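You operate a simulated robot arm through the tools that you are given. There is no shell and no other tool. Be economical: measure what you need, move in short steps, check, and stop when the job is done.

You run a simulated robot arm. Do the job below in one go: nothing can be reset, and whatever is moved stays where it is left.

TASK
Seat the water tank and run a large cup of hot water into the black cup.
Fine: the cup stays under the spout with the drip tray pushed in. Set down upright: what you pick out.
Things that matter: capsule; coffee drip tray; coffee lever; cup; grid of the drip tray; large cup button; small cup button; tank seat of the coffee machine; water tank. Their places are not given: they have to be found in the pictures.

Only the result counts: the job must be done as asked and must still hold three seconds after the hand-in. Knocking over, shifting, dropping, spilling or breaking anything else fails it.

THE ROBOT
A 6-joint arm with a two-finger parallel gripper, fixed in place. Base frame: the origin is at the foot of the arm, x ahead of it, y to its left, z up; the work surface is at about z = 710. Lengths are in mm, angles in rad, forces in N, time in s.
With the tool pointing down near the work surface it reaches from about 220 to 620 mm from the base axis. Its first joint turns from -1.152 to 1.152 rad. Payload 2.7 kg.
The tool frame sits at the grasp point between the pads (the TCP): z along the fingers, y along the line on which they close. The tips reach 23 mm beyond it. Largest opening 94 mm; finger width 38, thickness 10; the body of the gripper, 54 by 96 mm, starts 39 mm behind the TCP.
Orientation is that of the tool frame in the base frame, as [roll, pitch, yaw] about the fixed x, y, z axes, in that order (R = Rz(yaw) Ry(pitch) Rx(roll)). With the fingers straight down and closing along the base's y, the tool's x points along the base's -x, its y along +y and its z along -z.

THE INTERFACE
- The arm moves only by the tool step_arm. Its argument "deltas" is a list of rows, each an object of numbers (a shift or turn left out is 0, a gripper value left out holds the last): "x", "y", "z": the shift along the base's x, y, z in mm; "rx", "ry", "rz": the turn, a rotation vector about the base's x, y, z in rad. In form: [{"x": .., "y": .., "z": .., "rx": .., "ry": .., "rz": ..}, ...]. A call has 1 to 20 rows; each row is the pose to reach, as a shift and turn from the pose commanded when the call began. "claw" is the closure in counts, from 0 (fully open) to 255 (shut), set as the call begins (left out, the last holds). Each row takes 0.2 s and may step no farther than 50 mm and 0.15 rad from the row before; otherwise, or with a gripper value out of range, the whole call is refused. Where a pose cannot be reached the arm comes as near as it can. A force on the tool above 70 N (or 10 N above the force at the start of the call, whichever is more), or a blocked arm, ends the call early, and 0.2 s more pass. The fingers move at their own pace (about 45 mm/s each) and stop on an object; they squeeze with about 35 N. The grip force told is the motor's: it shows also when the fingers shut on nothing. Time passes only in rows, and 0.2 s behind the last, so rows that repeat a pose let the fingers close. The reply holds the time, the measured pose of the TCP, the force on the tool along the base axes, the opening and the grip force, in the units named above and with some noise, with the torque about the TCP (base axes, N m) and any sound that the robot's microphone picked up, and new pictures: "show" is both (left out), scene, wrist or none.
- Cameras (640 x 400 px; columns grow to the right, rows downward): "scene" is fixed at [74.7, -430.5, 1410.5]; the picture's right is [0.79, -0.61, 0.00], its down [-0.32, -0.41, -0.86] and it looks along [0.52, 0.68, -0.52] (base axes); focal length 273 px, centre (320, 200). "wrist" rides on the gripper at [86, 16, -75] in the tool frame; the picture's right is [-0.18, 0.98, 0.00], its down [-0.58, -0.11, -0.81] and it looks along [-0.79, -0.15, 0.59] (tool axes); focal length 243 px, centre (320, 200).
- probe_pixels(camera, pixels): for up to 12 pixels [column, row] of the newest picture of that camera ("zoom" is the newest enlarged one), the place [x, y, z] in the base frame of the surface seen there, good to about 2 mm. No time passes.
- zoom(camera, box): a new picture of the part [left, top, right, bottom] of that camera's present view, enlarged. No time passes.
- finish_job(): hands the job in; it is judged then, once.

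Keep the steps short. Do not move on a guess: measure, check each grasp and each placing, and mend mistakes. In all there are 80 turns and 200 pictures (those below and enlarged ones count). Leave the gripper open and the arm clear of the work at the hand-in unless told otherwise, and finish with a single line.

The tools are called as a command line: name --argument value ..., lists and objects as JSON in quotes. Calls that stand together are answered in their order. step_arm: Moves the arm, as the interface text tells. Its arguments: {"type":"object","properties":{"deltas":{"type":"array"},"claw":{"type":"number"},"show":{"type":"string","enum":["both","scene","wrist","none"]}},"required":["deltas"]} The other tools are called the same way: probe_pixels (camera, pixels) gives the place of the surface under pixels of a picture; zoom (camera, box) takes an enlarged picture of a part of a camera's view; finish_job () hands the job in.

At the start:

```text
clock: 0.0
tcp_pos: [354.2, 21.0, 1264.4]
ee_rot: [3.141, 0.002, -3.141]
contact_force: [0.0, 0.4, -0.1]
moment: [-0.01, 0.02, 0.0]
gripper_width: 94.2
grip_force: 0.0
```

scene: 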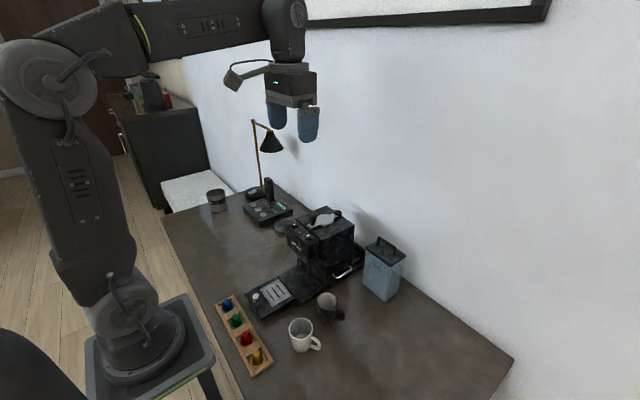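
wrist: 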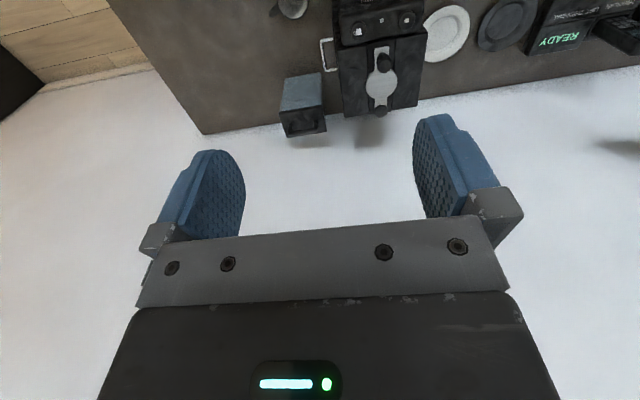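

I see the machine in the middle of the scene picture, the tank to the right at (383,268) and the black cup at (327,305). I'll zoom in for detail.

zoom --camera "scene" --box '[230, 190, 420, 330]'

zoom --camera "wrist" --box '[260, 0, 460, 140]'

```text
2.86 times, centred on (325, 260) of scene
```

zoom: 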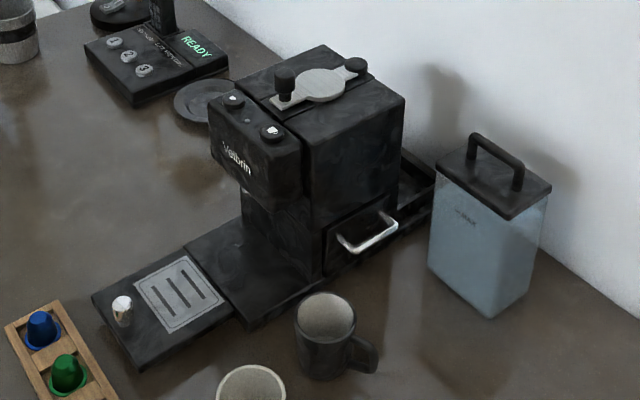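

```text
2.86 times, centred on (360, 70) of wrist
```

zoom: 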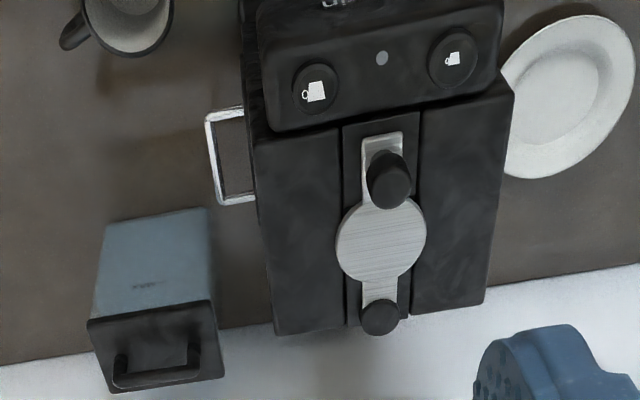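

Next I'll measure the key points in the scene zoom.

zoom --camera "scene" --box '[230, 190, 420, 330]'

probe_pixels --camera "zoom" --pixels '[[272, 130], [232, 100], [285, 78], [325, 85], [355, 65], [123, 303], [178, 293], [95, 298], [140, 370], [240, 320], [190, 245], [245, 215]]'

probe_pixels --camera "zoom" --pixels '[[438, 172], [510, 218], [550, 185], [476, 135], [518, 165], [490, 315], [430, 268], [405, 155], [433, 180], [415, 195], [370, 235], [300, 190]]'

probe_pixels --camera "zoom" --pixels '[[297, 315], [355, 315], [325, 295], [325, 345], [320, 380], [365, 360], [375, 355], [325, 315], [404, 100], [310, 140], [321, 46], [212, 115]]'

```text
2.86 times, centred on (325, 260) of scene
```

zoom: 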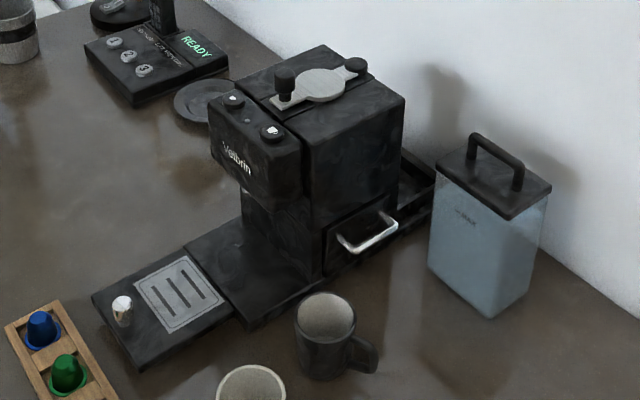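

```text
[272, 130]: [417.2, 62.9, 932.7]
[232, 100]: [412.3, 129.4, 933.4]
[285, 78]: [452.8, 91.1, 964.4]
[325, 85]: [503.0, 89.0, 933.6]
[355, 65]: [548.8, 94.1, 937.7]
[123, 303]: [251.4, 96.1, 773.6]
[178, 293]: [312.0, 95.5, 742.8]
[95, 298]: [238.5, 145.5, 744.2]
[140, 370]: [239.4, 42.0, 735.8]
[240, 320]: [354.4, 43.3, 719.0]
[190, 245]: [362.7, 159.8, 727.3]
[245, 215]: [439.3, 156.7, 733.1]
```

```text
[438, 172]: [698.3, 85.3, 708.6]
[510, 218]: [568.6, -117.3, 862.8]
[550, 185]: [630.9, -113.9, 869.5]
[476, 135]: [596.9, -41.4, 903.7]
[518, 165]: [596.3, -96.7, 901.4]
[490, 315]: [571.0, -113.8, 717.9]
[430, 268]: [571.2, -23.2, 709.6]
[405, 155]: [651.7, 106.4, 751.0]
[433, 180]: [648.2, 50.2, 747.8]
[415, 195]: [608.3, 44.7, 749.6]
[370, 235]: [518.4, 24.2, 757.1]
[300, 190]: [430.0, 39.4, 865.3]
```

```text
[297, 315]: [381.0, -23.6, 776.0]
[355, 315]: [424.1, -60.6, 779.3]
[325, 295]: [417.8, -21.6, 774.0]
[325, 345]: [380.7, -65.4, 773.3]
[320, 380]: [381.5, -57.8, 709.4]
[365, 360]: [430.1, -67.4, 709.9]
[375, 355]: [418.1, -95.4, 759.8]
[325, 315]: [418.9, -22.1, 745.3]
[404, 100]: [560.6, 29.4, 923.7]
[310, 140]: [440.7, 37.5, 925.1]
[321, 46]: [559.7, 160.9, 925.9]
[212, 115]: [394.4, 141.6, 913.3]
```

The tray is pulled out toward me with its knob at about (251,96,774). The tank seat lies behind the machine. I'll move the wrist camera over the seat and tilt it down to see both.

step_arm --deltas '[{"x": 40, "y": 15, "z": 0, "ry": 0.1}, {"x": 80, "y": 30, "z": 0, "ry": 0.2}, {"x": 120, "y": 45, "z": 0, "ry": 0.3}, {"x": 150, "y": 60, "z": 0, "ry": 0.4}, {"x": 180, "y": 60, "z": 0, "ry": 0.5}, {"x": 180, "y": 60, "z": 0, "ry": 0.5}]'

zoom --camera "scene" --box '[320, 225, 400, 280]'

```text
clock: 1.4
tcp_pos: [447.2, 70.1, 1149.7]
ee_rot: [3.14, -0.497, -3.14]
contact_force: [0.1, -0.3, -0.7]
moment: [0.0, 0.01, 0.03]
gripper_width: 93.9
grip_force: 0.0
out of reach, approached as far as the arm can: row 2, 3, 4, 5, 6
```

scene: 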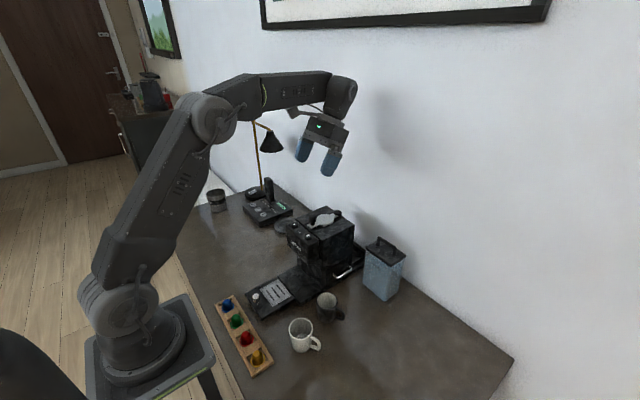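
wrist: 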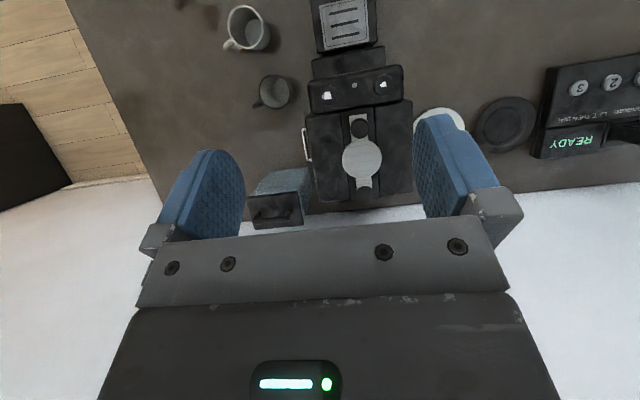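

```text
7.27 times, centred on (360, 252) of scene
```

zoom: 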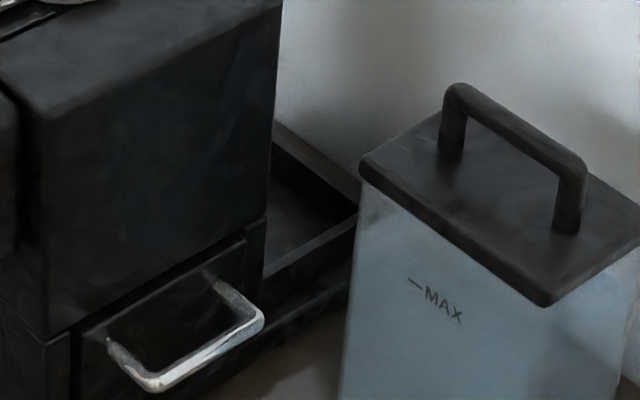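

I'll probe the seat rim and floor, the tank lid corners and the handle ends in this zoom.

probe_pixels --camera "zoom" --pixels '[[268, 275], [320, 240], [355, 222], [350, 195], [280, 150], [275, 125], [300, 205], [270, 245], [285, 225], [340, 190], [300, 150], [345, 60]]'

probe_pixels --camera "zoom" --pixels '[[368, 170], [545, 298], [632, 225], [440, 115], [455, 88], [578, 165], [450, 150], [566, 225], [515, 125], [500, 105], [450, 140], [565, 215]]'

zoom --camera "wrist" --box '[220, 0, 440, 140]'

```text
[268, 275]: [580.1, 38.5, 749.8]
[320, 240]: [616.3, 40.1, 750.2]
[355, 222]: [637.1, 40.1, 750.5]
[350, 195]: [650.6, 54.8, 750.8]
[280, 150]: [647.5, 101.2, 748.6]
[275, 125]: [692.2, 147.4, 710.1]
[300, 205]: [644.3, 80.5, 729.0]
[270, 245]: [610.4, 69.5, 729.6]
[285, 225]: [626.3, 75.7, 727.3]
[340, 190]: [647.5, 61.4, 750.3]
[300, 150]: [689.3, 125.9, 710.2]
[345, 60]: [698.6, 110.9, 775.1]
```

```text
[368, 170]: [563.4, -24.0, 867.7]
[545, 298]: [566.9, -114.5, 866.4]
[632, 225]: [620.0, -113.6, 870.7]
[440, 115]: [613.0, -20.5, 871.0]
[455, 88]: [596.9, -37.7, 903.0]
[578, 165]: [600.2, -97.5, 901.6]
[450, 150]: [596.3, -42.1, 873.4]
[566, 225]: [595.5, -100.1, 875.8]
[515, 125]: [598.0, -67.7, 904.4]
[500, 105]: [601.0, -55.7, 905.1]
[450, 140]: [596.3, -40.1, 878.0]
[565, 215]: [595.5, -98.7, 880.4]
```

```text
2.86 times, centred on (330, 70) of wrist
```

zoom: 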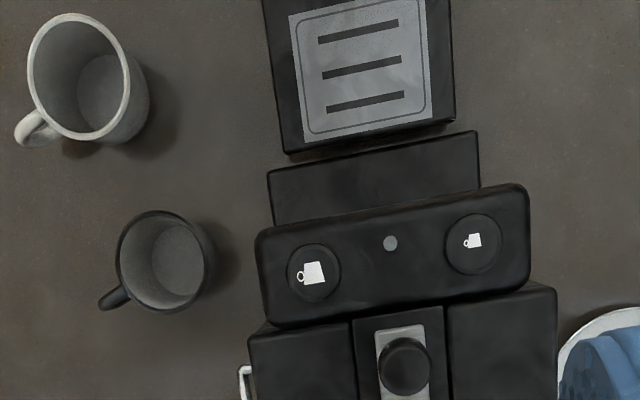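

The seat rim is at z≈750 and its floor at ≈728. I'll check the capsule holder for empty slots, and the lever and side drawer.

zoom --camera "scene" --box '[205, 280, 345, 380]'

zoom --camera "scene" --box '[280, 200, 370, 264]'

zoom --camera "wrist" --box '[290, 80, 430, 210]'

```text
4.00 times, centred on (275, 330) of scene
```

zoom: 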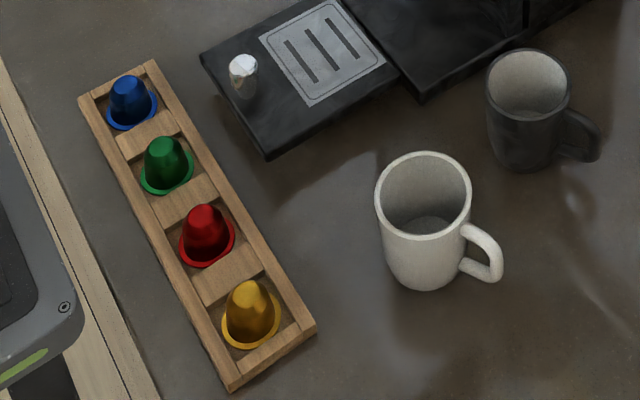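

```text
6.25 times, centred on (325, 232) of scene
```

zoom: 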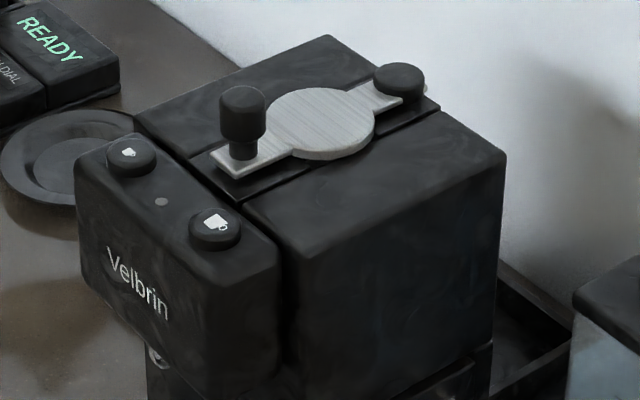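

```text
3.08 times, centred on (360, 145) of wrist
```

zoom: 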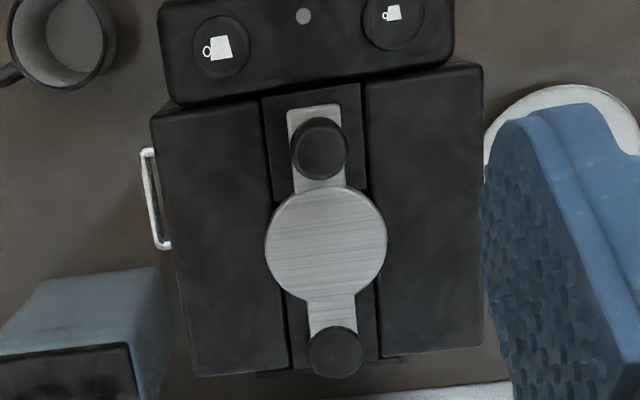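

The holder is full and the lever is flat (closed). I'll do the tank first, so I'm untilting the tool and reading where it ends up.

step_arm --deltas '[{"ry": -0.12}, {"ry": -0.25}, {"ry": -0.37}, {"ry": -0.5}, {"ry": -0.5}]' --show "none"

```text
clock: 2.6
tcp_pos: [440.6, 74.2, 1144.8]
ee_rot: [-3.141, 0.001, -3.141]
contact_force: [0.0, -0.3, 0.5]
moment: [-0.01, -0.01, 0.02]
gripper_width: 94.2
grip_force: 0.0
```

Next I'll go to a spot above the tank handle (598,-69), staying high.

step_arm --deltas '[{"x": 20, "y": -30, "z": -20}, {"x": 45, "y": -60, "z": -45}, {"x": 75, "y": -90, "z": -70}, {"x": 105, "y": -120, "z": -95}, {"x": 135, "y": -143, "z": -120}, {"x": 157, "y": -143, "z": -140}, {"x": 157, "y": -143, "z": -160}, {"x": 157, "y": -143, "z": -160}]'

```text
clock: 4.4
tcp_pos: [597.7, -69.8, 985.0]
ee_rot: [3.14, 0.003, -3.14]
contact_force: [0.0, 0.1, -0.4]
moment: [0.03, 0.01, -0.04]
gripper_width: 93.8
grip_force: 0.1
```

scene: 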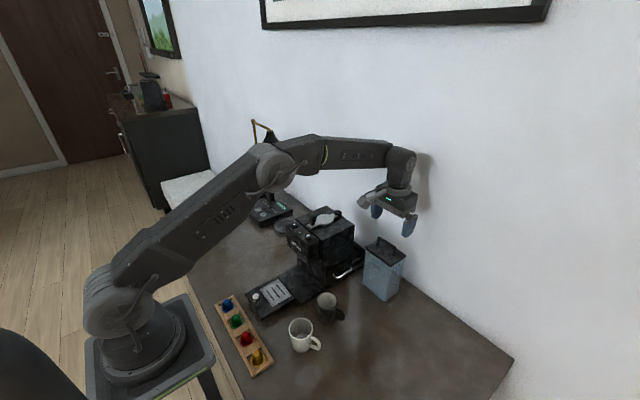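
wrist: 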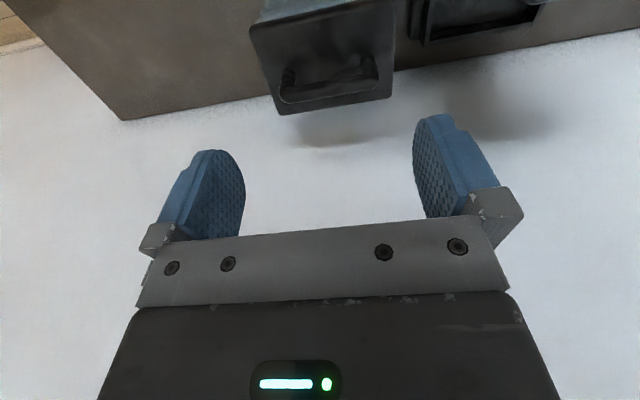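

The seat shows at the top right of the wrist picture, so I'll zoom and probe both seat and handle.

zoom --camera "wrist" --box '[240, 0, 560, 130]'

probe_pixels --camera "wrist" --pixels '[[288, 75], [370, 65], [330, 88], [279, 112], [390, 95], [252, 28], [392, 5], [425, 40], [535, 12], [470, 10], [480, 28], [432, 20]]'

```text
2.00 times, centred on (400, 65) of wrist
```

zoom: 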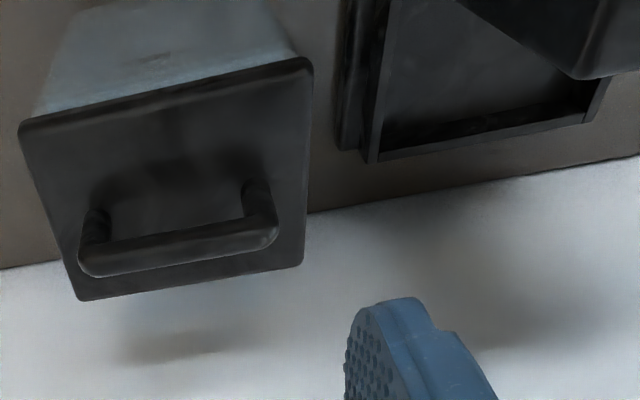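

```text
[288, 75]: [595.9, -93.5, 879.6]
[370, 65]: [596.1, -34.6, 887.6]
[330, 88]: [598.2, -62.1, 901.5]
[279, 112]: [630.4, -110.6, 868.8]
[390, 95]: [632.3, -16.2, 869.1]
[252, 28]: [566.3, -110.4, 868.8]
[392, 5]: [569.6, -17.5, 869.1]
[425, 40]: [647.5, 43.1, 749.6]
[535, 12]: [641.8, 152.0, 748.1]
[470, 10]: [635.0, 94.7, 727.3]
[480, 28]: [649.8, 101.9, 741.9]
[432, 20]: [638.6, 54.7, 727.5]
```

probe_pixels --camera "zoom" --pixels '[[371, 160], [381, 150], [374, 100], [384, 100], [391, 40], [583, 118], [590, 118], [598, 90], [480, 138], [480, 130], [590, 95], [380, 125]]'

```text
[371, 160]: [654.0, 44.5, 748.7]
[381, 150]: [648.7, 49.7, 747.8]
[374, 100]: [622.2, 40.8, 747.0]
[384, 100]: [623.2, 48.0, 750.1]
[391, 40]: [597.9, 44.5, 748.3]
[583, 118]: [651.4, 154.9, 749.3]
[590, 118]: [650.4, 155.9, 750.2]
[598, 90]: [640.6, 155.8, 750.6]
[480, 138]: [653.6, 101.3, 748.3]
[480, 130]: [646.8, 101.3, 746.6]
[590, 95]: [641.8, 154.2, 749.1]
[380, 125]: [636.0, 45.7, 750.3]
```

The handle centre is about (598,-67). I'll lower to TCP z≈902 so the tips stay above the lid at 870.

step_arm --deltas '[{"x": 0.5, "y": 3, "z": -30}, {"x": 0.5, "y": 3, "z": -55}, {"x": 0.5, "y": 3, "z": -70}, {"x": 0.5, "y": 3, "z": -83}, {"x": 0.5, "y": 3, "z": -83}]'

zoom --camera "scene" --box '[340, 180, 440, 310]'

```text
clock: 5.6
tcp_pos: [598.5, -64.1, 901.7]
ee_rot: [-3.141, 0.001, 3.141]
contact_force: [0.5, 0.2, 0.0]
moment: [0.0, 0.0, 0.01]
gripper_width: 94.1
grip_force: 0.0
```

scene: 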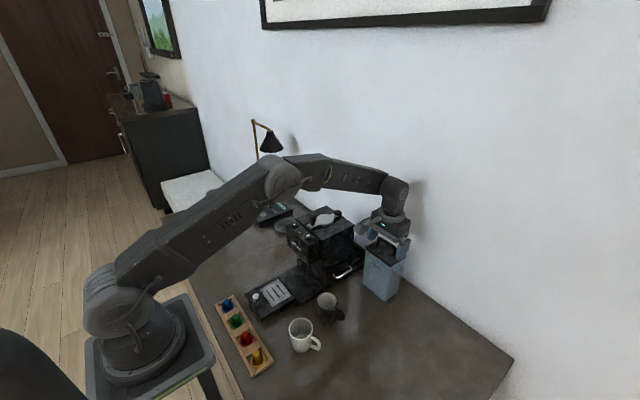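
wrist: 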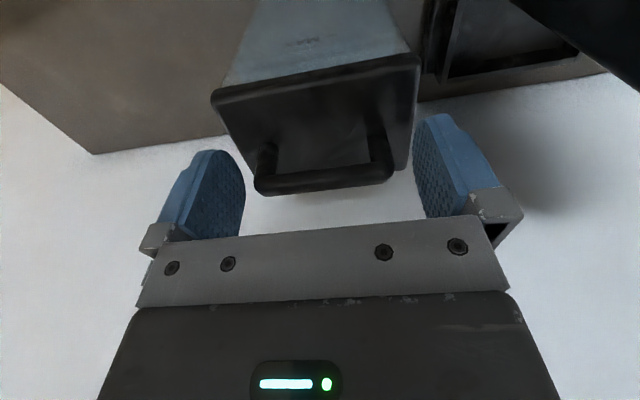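

```text
3.08 times, centred on (390, 245) of scene
```

zoom: 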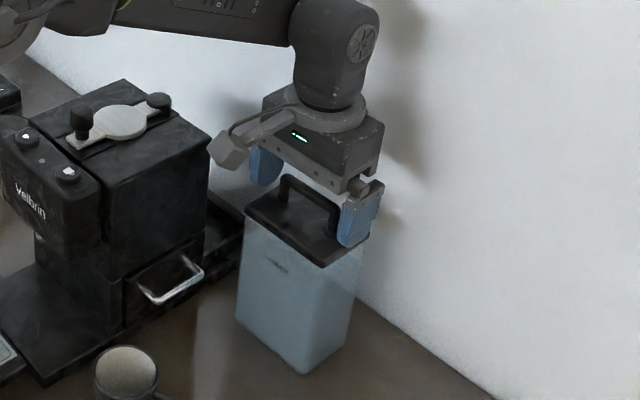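

Fingers straddle the handle. Closing.

step_arm --deltas '[{"y": -3}, {"y": -3}, {"y": -3}, {"y": -3}, {"y": -3}]' --claw 255 --show "wrist"

```text
clock: 6.8
tcp_pos: [597.9, -68.1, 901.4]
ee_rot: [3.141, 0.002, -3.141]
contact_force: [0.2, 2.7, 3.1]
moment: [0.26, -0.05, 0.03]
gripper_width: 70.5
grip_force: 35.2
```

wrist: 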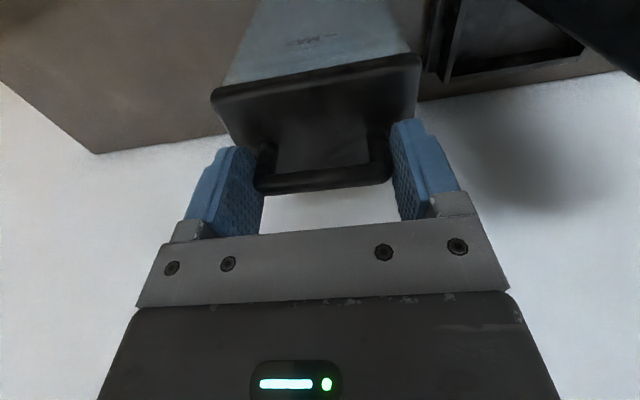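

Held at 70 mm with a 35 N grip. Lifting 65 mm slowly.

step_arm --deltas '[{"z": 4}, {"z": 10}, {"z": 20}, {"z": 30}, {"z": 40}, {"z": 50}, {"z": 60}, {"z": 65}, {"z": 65}]'

```text
clock: 8.8
tcp_pos: [598.6, -68.5, 965.2]
ee_rot: [-3.141, 0.001, 3.141]
contact_force: [-0.5, 0.5, -4.8]
moment: [0.0, 0.01, -0.01]
gripper_width: 70.6
grip_force: 35.1
```

scene: 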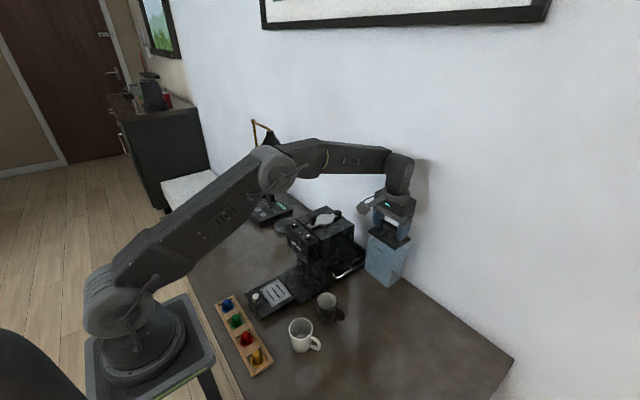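
wrist: 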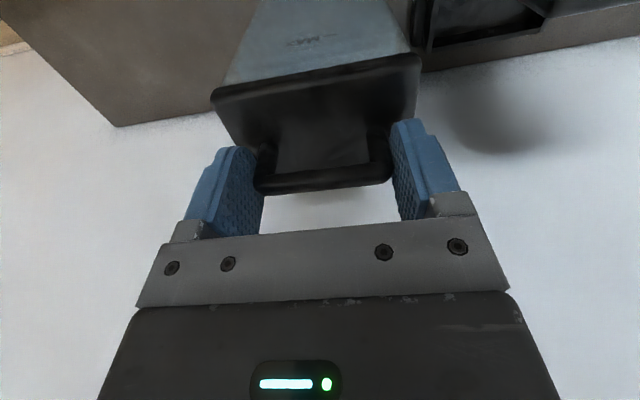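

The lift is straight, with about 5 N of weight. Now moving over the seat centre at (606,99).

step_arm --deltas '[{"x": 2, "y": 15}, {"x": 5, "y": 35}, {"x": 7, "y": 55}, {"x": 7, "y": 75}, {"x": 7, "y": 95}, {"x": 7, "y": 115}, {"x": 7, "y": 135}, {"x": 7, "y": 152}, {"x": 7, "y": 163}, {"x": 7, "y": 167}, {"x": 7, "y": 167}, {"x": 7, "y": 167}]'

zoom --camera "scene" --box '[280, 170, 420, 290]'

```text
clock: 11.4
tcp_pos: [604.1, 98.6, 965.0]
ee_rot: [3.142, 0.0, 3.14]
contact_force: [-0.6, -0.3, -5.7]
moment: [0.03, -0.02, -0.02]
gripper_width: 70.5
grip_force: 34.6
```

scene: 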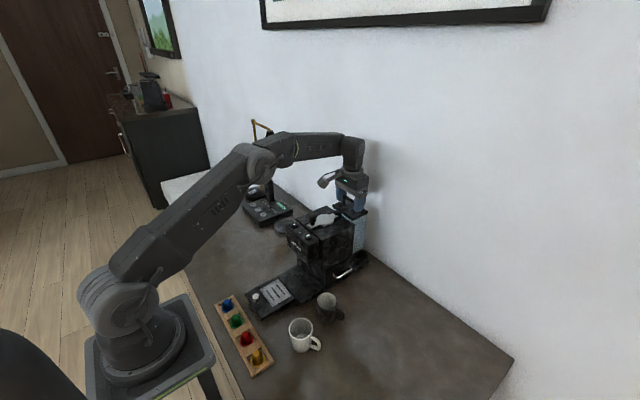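
wrist: 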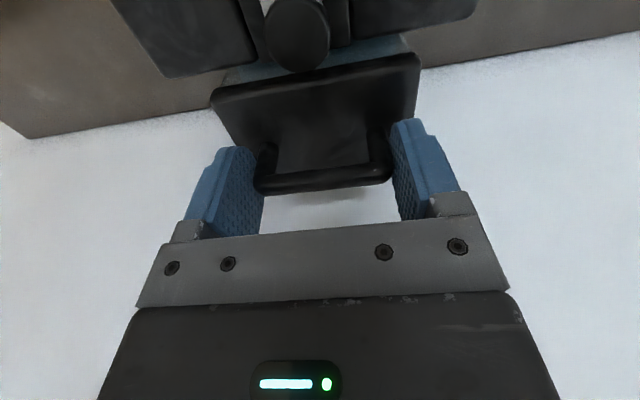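

```text
3.33 times, centred on (350, 230) of scene
```

zoom: 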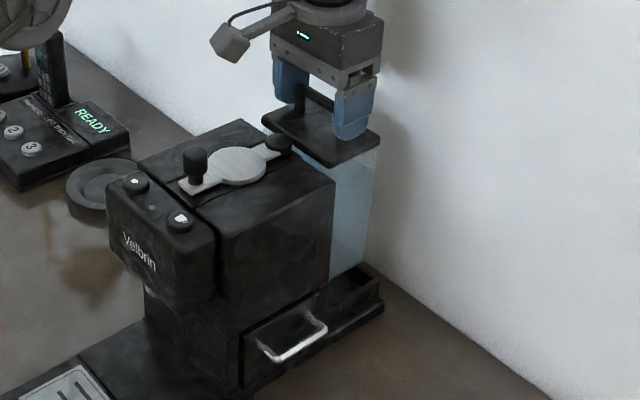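

The tank hangs centred over the seat. Lowering; contact should come near TCP z≈919.

step_arm --deltas '[{"z": -8}, {"z": -16}, {"z": -24}, {"z": -32}, {"z": -37}, {"z": -40}, {"z": -42}, {"z": -42}]'

zoom --camera "scene" --box '[310, 190, 400, 280]'

```text
clock: 13.2
tcp_pos: [608.1, 99.9, 932.7]
ee_rot: [3.14, 0.017, -3.14]
contact_force: [-2.6, 4.4, 50.4]
moment: [-1.08, 2.48, -0.1]
gripper_width: 70.8
grip_force: 35.0
```

scene: 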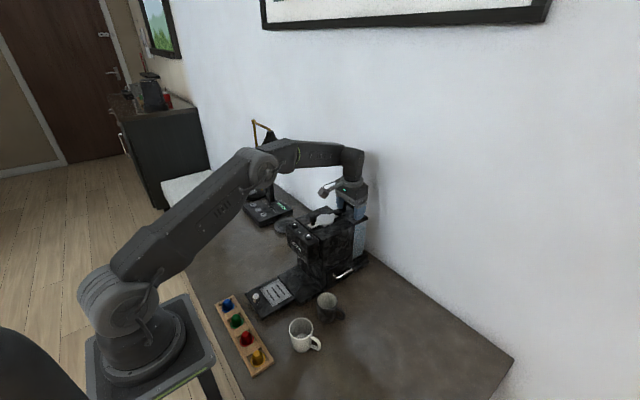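
wrist: 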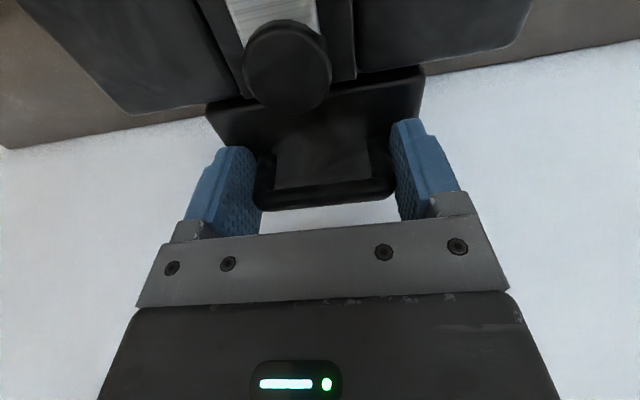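

```text
4.44 times, centred on (355, 235) of scene
```

zoom: 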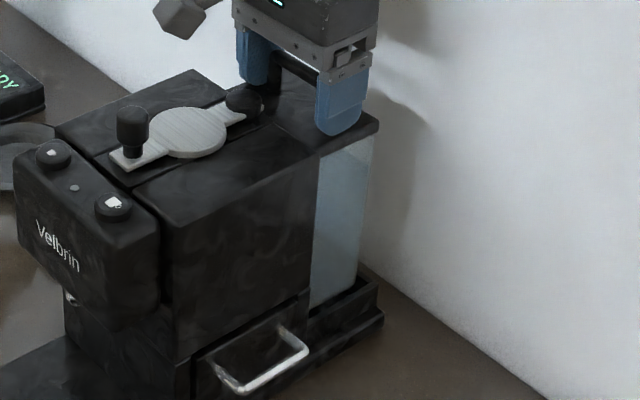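

Stopped at z 932 with 50 N. The torque puts the contact about 40 mm in front of the TCP, probably the front edge of the seat. I'll raise 20 mm and inspect.

step_arm --deltas '[{"z": 8}, {"z": 16}, {"z": 24}, {"z": 24}]'

zoom --camera "scene" --box '[310, 190, 400, 280]'

```text
clock: 14.2
tcp_pos: [604.3, 99.4, 945.7]
ee_rot: [3.14, -0.003, -3.141]
contact_force: [-0.5, -0.4, -4.3]
moment: [-0.01, 0.01, -0.03]
gripper_width: 70.6
grip_force: 35.0
```

scene: 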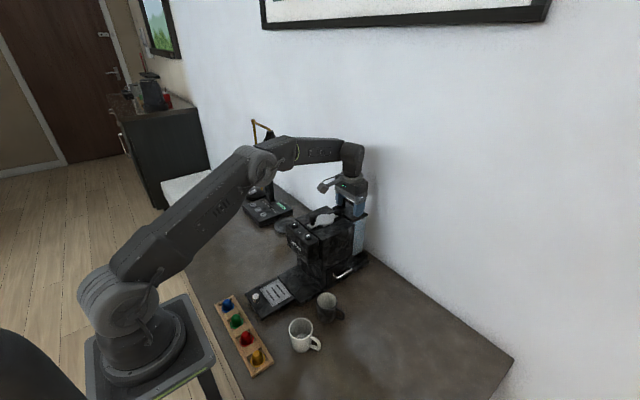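
wrist: 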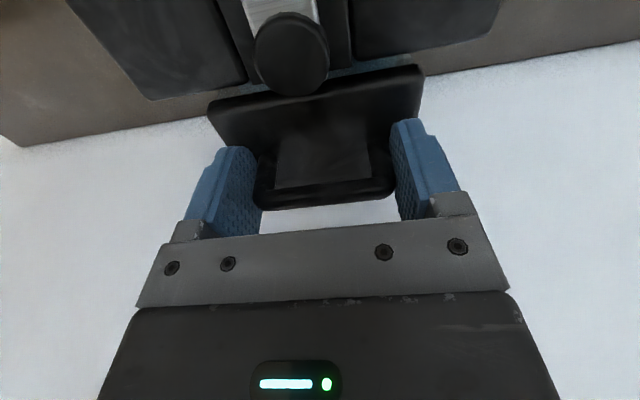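

```text
4.44 times, centred on (355, 235) of scene
```

zoom: 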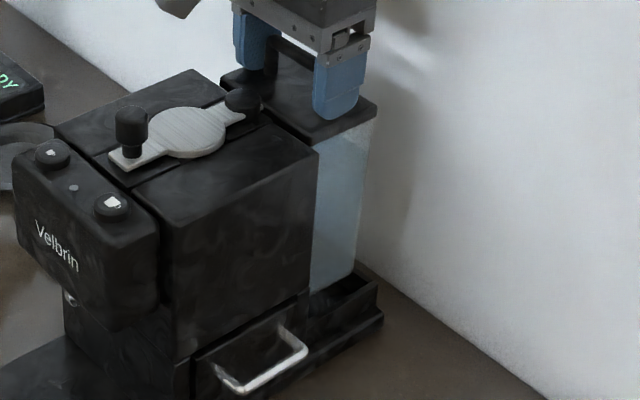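

The handle slipped a little in the grip. I'll probe the tank's lid, its bottom edge and the seat.

probe_pixels --camera "zoom" --pixels '[[320, 138], [375, 105], [325, 285], [350, 262], [312, 290], [312, 165], [318, 150], [345, 275], [290, 130], [372, 120], [360, 250], [313, 250]]'

probe_pixels --camera "wrist" --pixels '[[212, 112], [420, 72], [260, 195], [390, 190], [320, 200], [350, 95], [230, 105], [400, 75], [420, 65], [290, 45]]'

zoom --camera "scene" --box '[355, 235, 395, 270]'

```text
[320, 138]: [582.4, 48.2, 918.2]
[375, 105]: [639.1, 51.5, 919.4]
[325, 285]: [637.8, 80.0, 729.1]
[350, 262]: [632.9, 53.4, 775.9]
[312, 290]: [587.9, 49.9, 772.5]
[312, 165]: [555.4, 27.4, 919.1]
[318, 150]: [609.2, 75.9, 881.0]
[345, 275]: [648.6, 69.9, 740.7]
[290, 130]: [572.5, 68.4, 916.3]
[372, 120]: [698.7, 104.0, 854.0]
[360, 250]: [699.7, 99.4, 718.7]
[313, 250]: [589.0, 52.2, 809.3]
```

```text
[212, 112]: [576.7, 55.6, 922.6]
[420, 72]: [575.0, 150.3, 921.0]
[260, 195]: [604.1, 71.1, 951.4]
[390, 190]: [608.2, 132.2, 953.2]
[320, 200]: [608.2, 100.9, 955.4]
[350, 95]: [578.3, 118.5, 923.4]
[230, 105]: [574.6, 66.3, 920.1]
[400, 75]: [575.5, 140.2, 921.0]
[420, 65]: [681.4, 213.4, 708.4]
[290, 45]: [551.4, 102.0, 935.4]
```

```text
11.43 times, centred on (375, 252) of scene
```

zoom: 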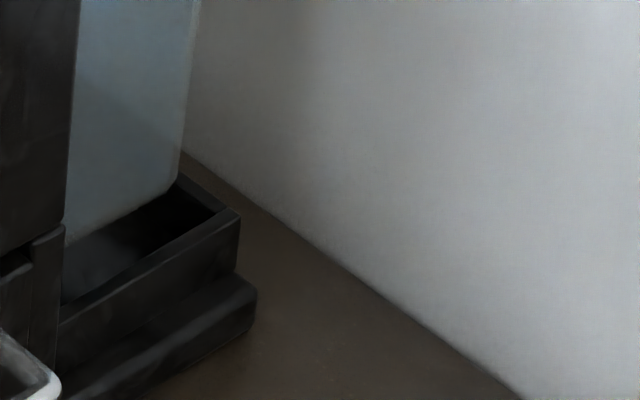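

The tank is level again and is 6 mm higher in the grip. Its front bottom edge at x≈577 met the seat's front edge. At the rear there are about 13 mm spare, so I'll shift +7 mm in x and +1 in y.

step_arm --deltas '[{"x": 4, "z": 4}, {"x": 8, "y": 0.5, "z": 4}, {"x": 8, "y": 0.5, "z": 4}, {"x": 8, "y": 0.5, "z": 4}]' --show "none"

```text
clock: 15.2
tcp_pos: [613.2, 99.8, 951.8]
ee_rot: [-3.141, 0.0, 3.14]
contact_force: [-0.5, 0.1, -4.5]
moment: [0.04, 0.0, -0.02]
gripper_width: 70.7
grip_force: 34.7
```

Reached 613. Lowering in small steps past the rim level.

step_arm --deltas '[{"x": -1, "z": -6}, {"x": -1, "z": -12}, {"x": -1, "z": -16}, {"x": -1, "z": -20}, {"x": -1, "z": -23}, {"x": -1, "z": -23}]' --show "none"

```text
clock: 16.6
tcp_pos: [611.9, 101.0, 928.3]
ee_rot: [-3.141, 0.001, 3.141]
contact_force: [-0.5, 0.2, -4.1]
moment: [0.03, 0.02, 0.0]
gripper_width: 70.9
grip_force: 35.0
```

No contact at 928, so the bottom is inside the rim. Continuing.

step_arm --deltas '[{"z": -4}, {"z": -8}, {"z": -11}, {"z": -13}, {"z": -13}]'

zoom --camera "scene" --box '[310, 190, 400, 280]'

```text
clock: 17.8
tcp_pos: [612.4, 99.3, 914.6]
ee_rot: [-3.14, 0.0, -3.141]
contact_force: [0.5, 1.1, -4.7]
moment: [0.0, 0.01, -0.01]
gripper_width: 70.8
grip_force: 35.0
```

scene: 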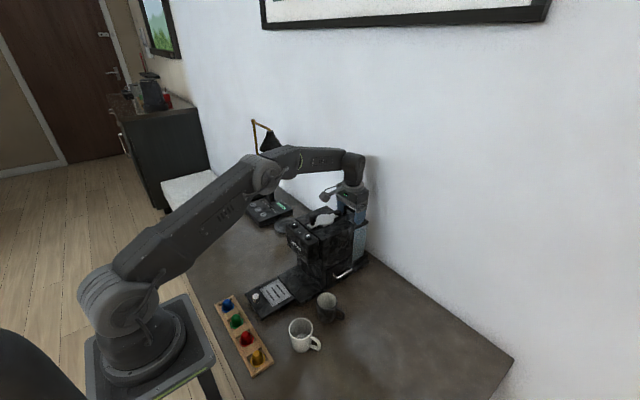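
wrist: 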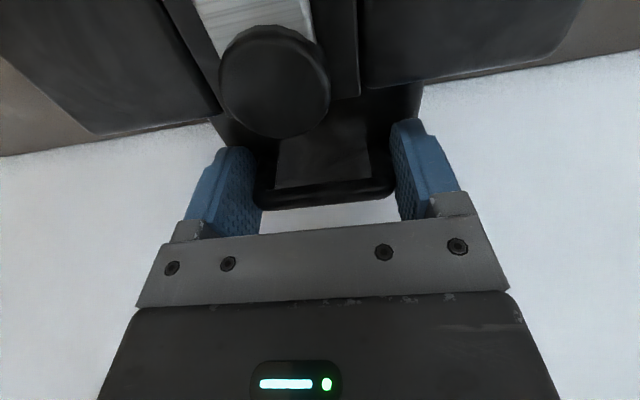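

```text
4.44 times, centred on (355, 235) of scene
```

zoom: 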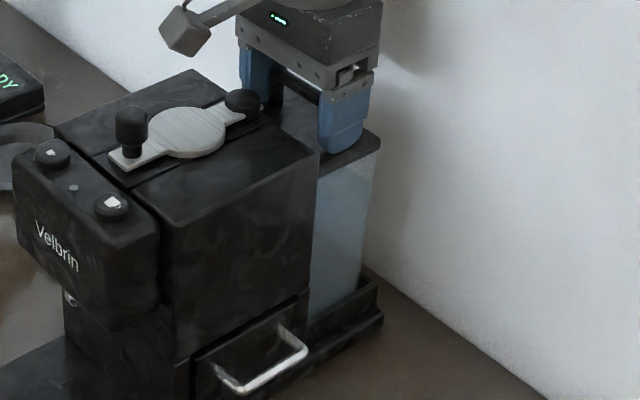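

Still no contact. Going down a bit more until the weight is carried.

step_arm --deltas '[{"z": -1.5}, {"z": -3}, {"z": -4.5}, {"z": -4.5}]' --show "none"

```text
clock: 18.8
tcp_pos: [612.3, 98.7, 913.5]
ee_rot: [3.141, 0.007, -3.141]
contact_force: [-7.0, -0.5, 18.1]
moment: [-0.3, 0.58, -0.08]
gripper_width: 70.9
grip_force: 34.8
```

The tank stands on the seat floor (18 N push, bottom at about 728). I'll relax and open.

step_arm --deltas '[{"z": 1}, {"z": 1}, {"z": 1}, {"z": 1}]' --claw 0 --show "none"

step_arm --deltas '[{"z": 15}, {"z": 35}, {"z": 60}, {"z": 85}, {"z": 110}, {"z": 110}]'

zoom --camera "scene" --box '[310, 190, 400, 280]'

zoom --camera "wrist" --box '[160, 0, 480, 200]'

```text
clock: 19.8
tcp_pos: [612.3, 99.0, 909.6]
ee_rot: [-3.14, 0.0, -3.14]
contact_force: [1.3, 0.8, 1.8]
moment: [0.08, -0.03, -0.01]
gripper_width: 93.9
grip_force: 0.1
```

```text
clock: 21.2
tcp_pos: [609.6, 99.6, 1020.0]
ee_rot: [3.141, 0.001, -3.141]
contact_force: [0.1, 0.3, -0.4]
moment: [0.0, 0.03, 0.0]
gripper_width: 94.0
grip_force: 0.0
```

scene: 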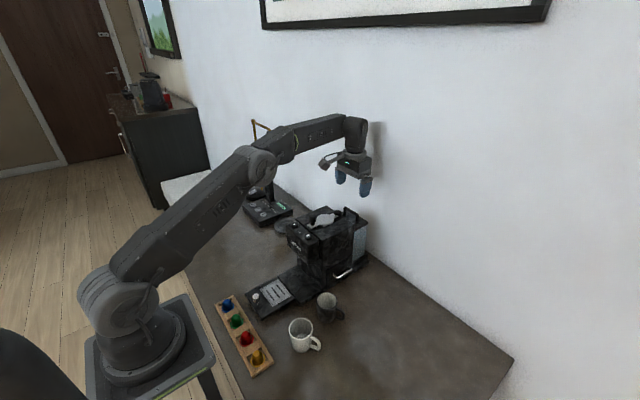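
wrist: 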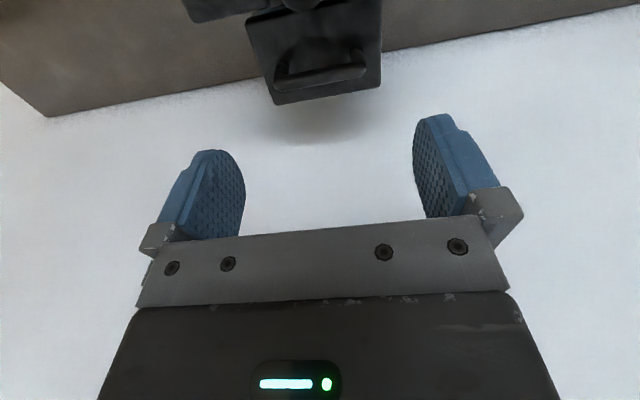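

```text
4.44 times, centred on (355, 235) of scene
```

zoom: 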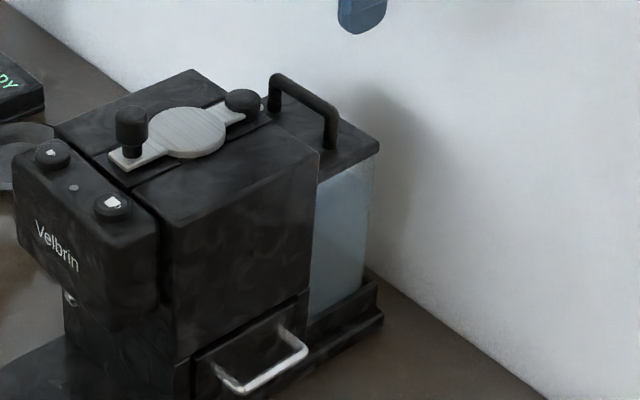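

```text
2.00 times, centred on (320, 100) of wrist
```

zoom: 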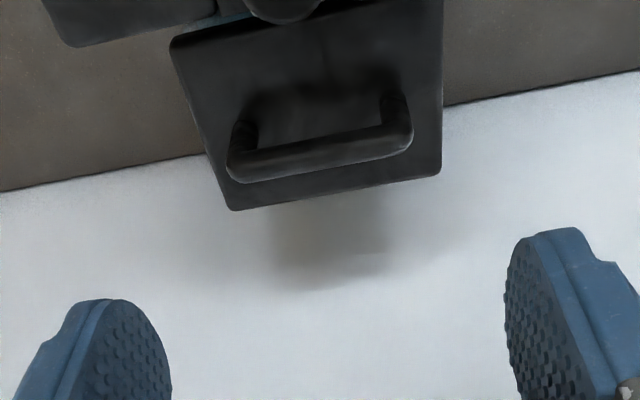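

The tank is upright in the seat. I'll check that the lid is level.

probe_pixels --camera "zoom" --pixels '[[180, 45], [238, 205], [436, 172], [434, 20], [320, 150]]'

probe_pixels --camera "scene" --pixels '[[290, 247], [295, 246], [297, 242]]'

```text
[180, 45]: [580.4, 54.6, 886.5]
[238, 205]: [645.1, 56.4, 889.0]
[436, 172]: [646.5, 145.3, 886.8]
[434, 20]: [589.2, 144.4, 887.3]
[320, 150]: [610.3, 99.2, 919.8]
```

```text
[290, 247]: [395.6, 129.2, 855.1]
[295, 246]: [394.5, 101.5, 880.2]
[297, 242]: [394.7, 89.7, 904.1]
```

The lid is level at 888, so the tank is seated. Before running water I want to know whether a capsule sits under the lever, so I'll measure the lever knob.

zoom --camera "scene" --box '[300, 200, 350, 235]'

probe_pixels --camera "zoom" --pixels '[[145, 80], [145, 60], [145, 120], [120, 80], [170, 80], [145, 150], [130, 190], [290, 100], [400, 55], [200, 160], [360, 90], [110, 170]]'

```text
11.43 times, centred on (325, 218) of scene
```

zoom: 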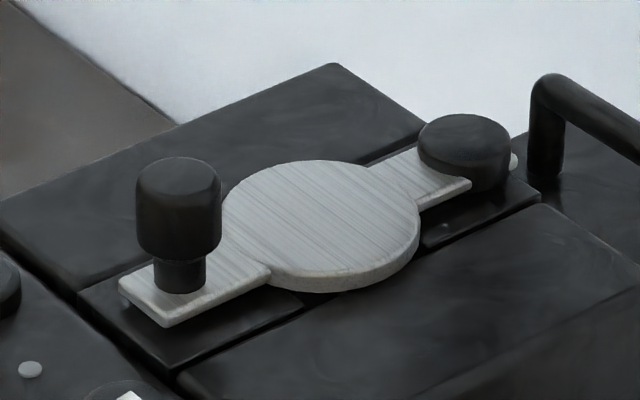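

```text
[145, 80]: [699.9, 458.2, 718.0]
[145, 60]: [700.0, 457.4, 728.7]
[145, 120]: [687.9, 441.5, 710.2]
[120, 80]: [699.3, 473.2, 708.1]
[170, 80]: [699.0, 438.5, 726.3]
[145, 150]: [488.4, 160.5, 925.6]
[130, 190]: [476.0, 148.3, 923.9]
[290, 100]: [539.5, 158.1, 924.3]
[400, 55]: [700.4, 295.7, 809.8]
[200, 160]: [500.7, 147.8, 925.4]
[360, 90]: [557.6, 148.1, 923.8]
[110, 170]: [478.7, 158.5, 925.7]
```

The rear cap looks like a vertical pivot, so the lever seems to swing sideways. I'll probe on the right pixels.

probe_pixels --camera "zoom" --pixels '[[180, 170], [178, 220], [145, 210], [212, 210], [180, 280], [465, 135], [425, 145], [505, 150], [320, 220], [165, 310], [228, 340], [90, 320]]'

```text
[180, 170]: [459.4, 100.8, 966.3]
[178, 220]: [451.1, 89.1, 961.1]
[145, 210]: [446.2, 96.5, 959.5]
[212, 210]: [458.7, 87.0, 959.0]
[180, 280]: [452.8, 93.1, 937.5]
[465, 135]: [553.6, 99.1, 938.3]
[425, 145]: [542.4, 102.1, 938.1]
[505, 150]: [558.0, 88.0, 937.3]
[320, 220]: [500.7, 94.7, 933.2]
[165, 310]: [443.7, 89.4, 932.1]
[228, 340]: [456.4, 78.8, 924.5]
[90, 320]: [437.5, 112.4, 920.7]
```

The knob is at about (456,96), top z 966, and the pivot at about (551,97). I'll straddle the knob with the fingers about 45 mm apart.

step_arm --deltas '[{"x": -40, "y": -1}, {"x": -80, "y": -2}, {"x": -120, "y": -3}, {"x": -154, "y": -3}, {"x": -154, "y": -3}, {"x": -154, "y": -3, "z": -20}, {"x": -154, "y": -3, "z": -40}, {"x": -154, "y": -3, "z": -54}, {"x": -154, "y": -3, "z": -54}]' --claw 133

zoom --camera "scene" --box '[270, 180, 370, 250]'

```text
clock: 23.2
tcp_pos: [458.5, 96.1, 968.4]
ee_rot: [3.141, 0.002, 3.141]
contact_force: [-0.5, -0.1, -0.3]
moment: [0.05, -0.02, -0.02]
gripper_width: 44.7
grip_force: 0.1
```

scene: 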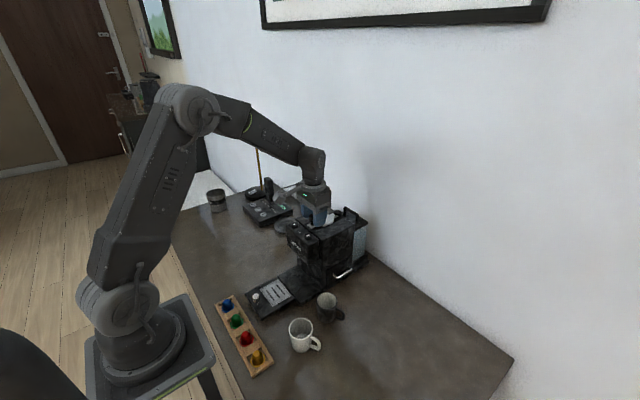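
wrist: 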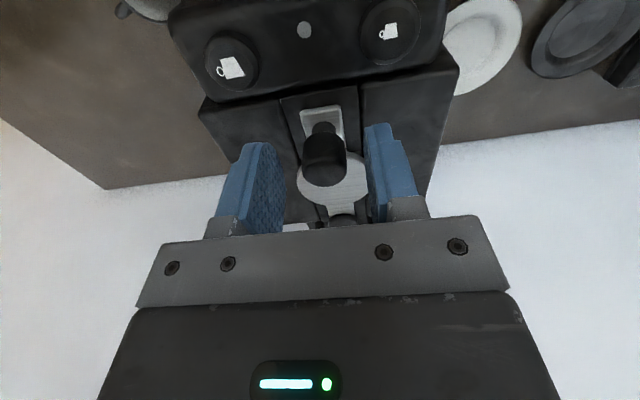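

```text
5.71 times, centred on (320, 215) of scene
```

zoom: 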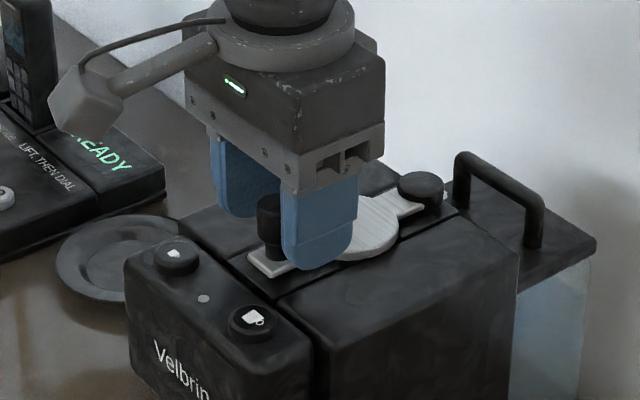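

The knob is between the fingers. I'll push toward +y gently and watch the force.

step_arm --deltas '[{"z": -4}, {"y": 5, "z": -4}, {"y": 10, "z": -4}, {"y": 15, "z": -4}, {"y": 18, "z": -4}, {"y": 18, "z": -4}]' --show "wrist"

```text
clock: 24.6
tcp_pos: [458.7, 113.5, 961.9]
ee_rot: [-3.139, 0.001, 3.141]
contact_force: [1.9, -10.0, 1.4]
moment: [-0.21, 0.08, 0.02]
gripper_width: 49.8
grip_force: 5.3
```

wrist: 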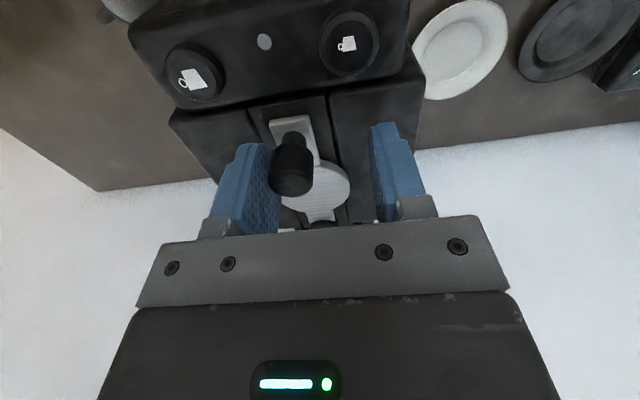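

The push met resistance (10 N) and the lever hasn't moved sideways. The necked knob suggests it is lifted, so I'll go back to centre and close on the knob.

step_arm --deltas '[{"y": -9}, {"x": -1, "y": -17.5}, {"x": -1, "y": -17.5}]' --show "none"

step_arm --deltas '[{}, {}, {}, {}]' --claw 255 --show "wrist"

```text
clock: 25.4
tcp_pos: [457.7, 99.3, 962.3]
ee_rot: [-3.141, 0.003, -3.14]
contact_force: [-0.2, -0.1, -0.6]
moment: [-0.01, 0.0, 0.02]
gripper_width: 44.9
grip_force: 0.1
```

```text
clock: 26.4
tcp_pos: [456.5, 97.7, 964.0]
ee_rot: [-3.142, 0.002, -3.141]
contact_force: [-0.7, -1.1, 0.4]
moment: [0.0, -0.05, -0.05]
gripper_width: 21.2
grip_force: 45.4
```

wrist: 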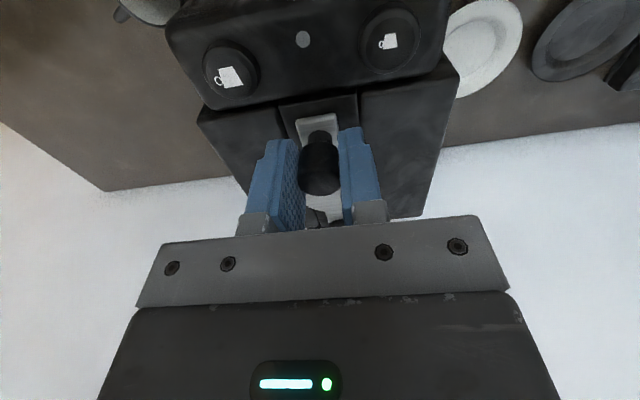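

The knob is held (21 mm). I'll try a very small lift arc and watch the force.

step_arm --deltas '[{"x": 0.6, "z": 2.4}, {"x": 1.3, "z": 4.8}, {"x": 2.7, "z": 9.4}, {"x": 2.7, "z": 9.4}]'

zoom --camera "scene" --box '[270, 180, 370, 250]'

```text
clock: 27.4
tcp_pos: [457.4, 97.3, 970.2]
ee_rot: [-3.14, -0.009, 3.14]
contact_force: [-11.2, -0.2, -22.2]
moment: [0.0, 0.63, 0.0]
gripper_width: 21.5
grip_force: 45.2
```

scene: 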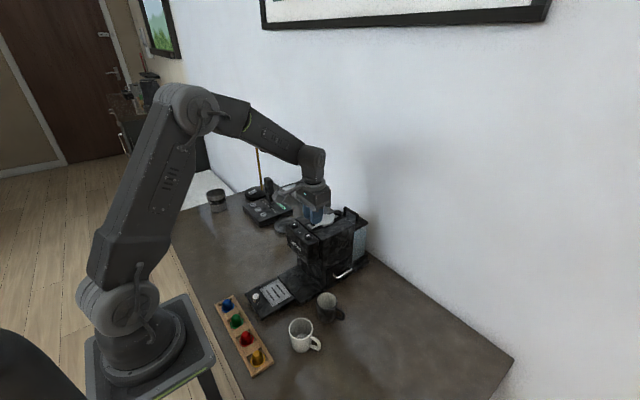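
wrist: 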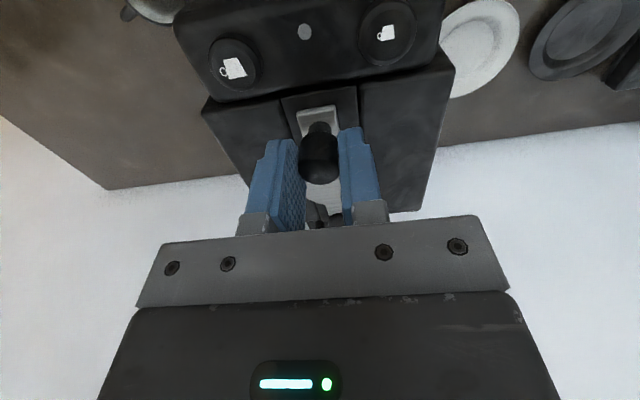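

```text
5.71 times, centred on (320, 215) of scene
```

zoom: 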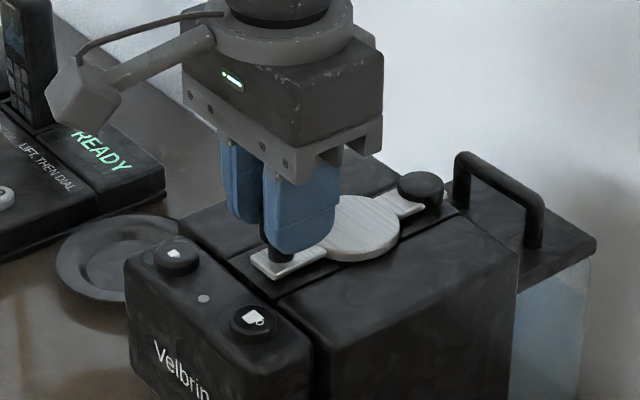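

The knob slid up through the pads while the lever stayed put, so it doesn't lift. It must swing, possibly with a stiff joint. Going back down to try a small gripped swing toward -y.

step_arm --deltas '[{"x": -2.7, "z": -9}, {"x": -2.7, "z": -9}, {"x": -2.5, "y": -3, "z": -9}, {"x": -2.2, "y": -6, "z": -9}, {"x": -1.9, "y": -10, "z": -9}, {"x": -1.9, "y": -10, "z": -9}]' --show "wrist"

```text
clock: 28.8
tcp_pos: [461.7, 88.5, 964.5]
ee_rot: [3.139, 0.011, -3.139]
contact_force: [8.7, 1.5, 23.5]
moment: [0.06, -0.88, 0.04]
gripper_width: 21.1
grip_force: 44.9
```

wrist: 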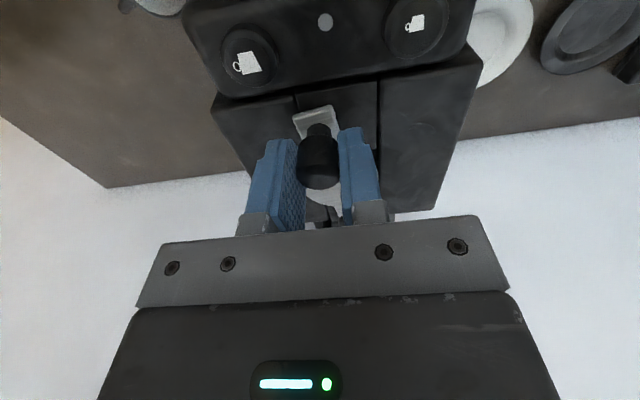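

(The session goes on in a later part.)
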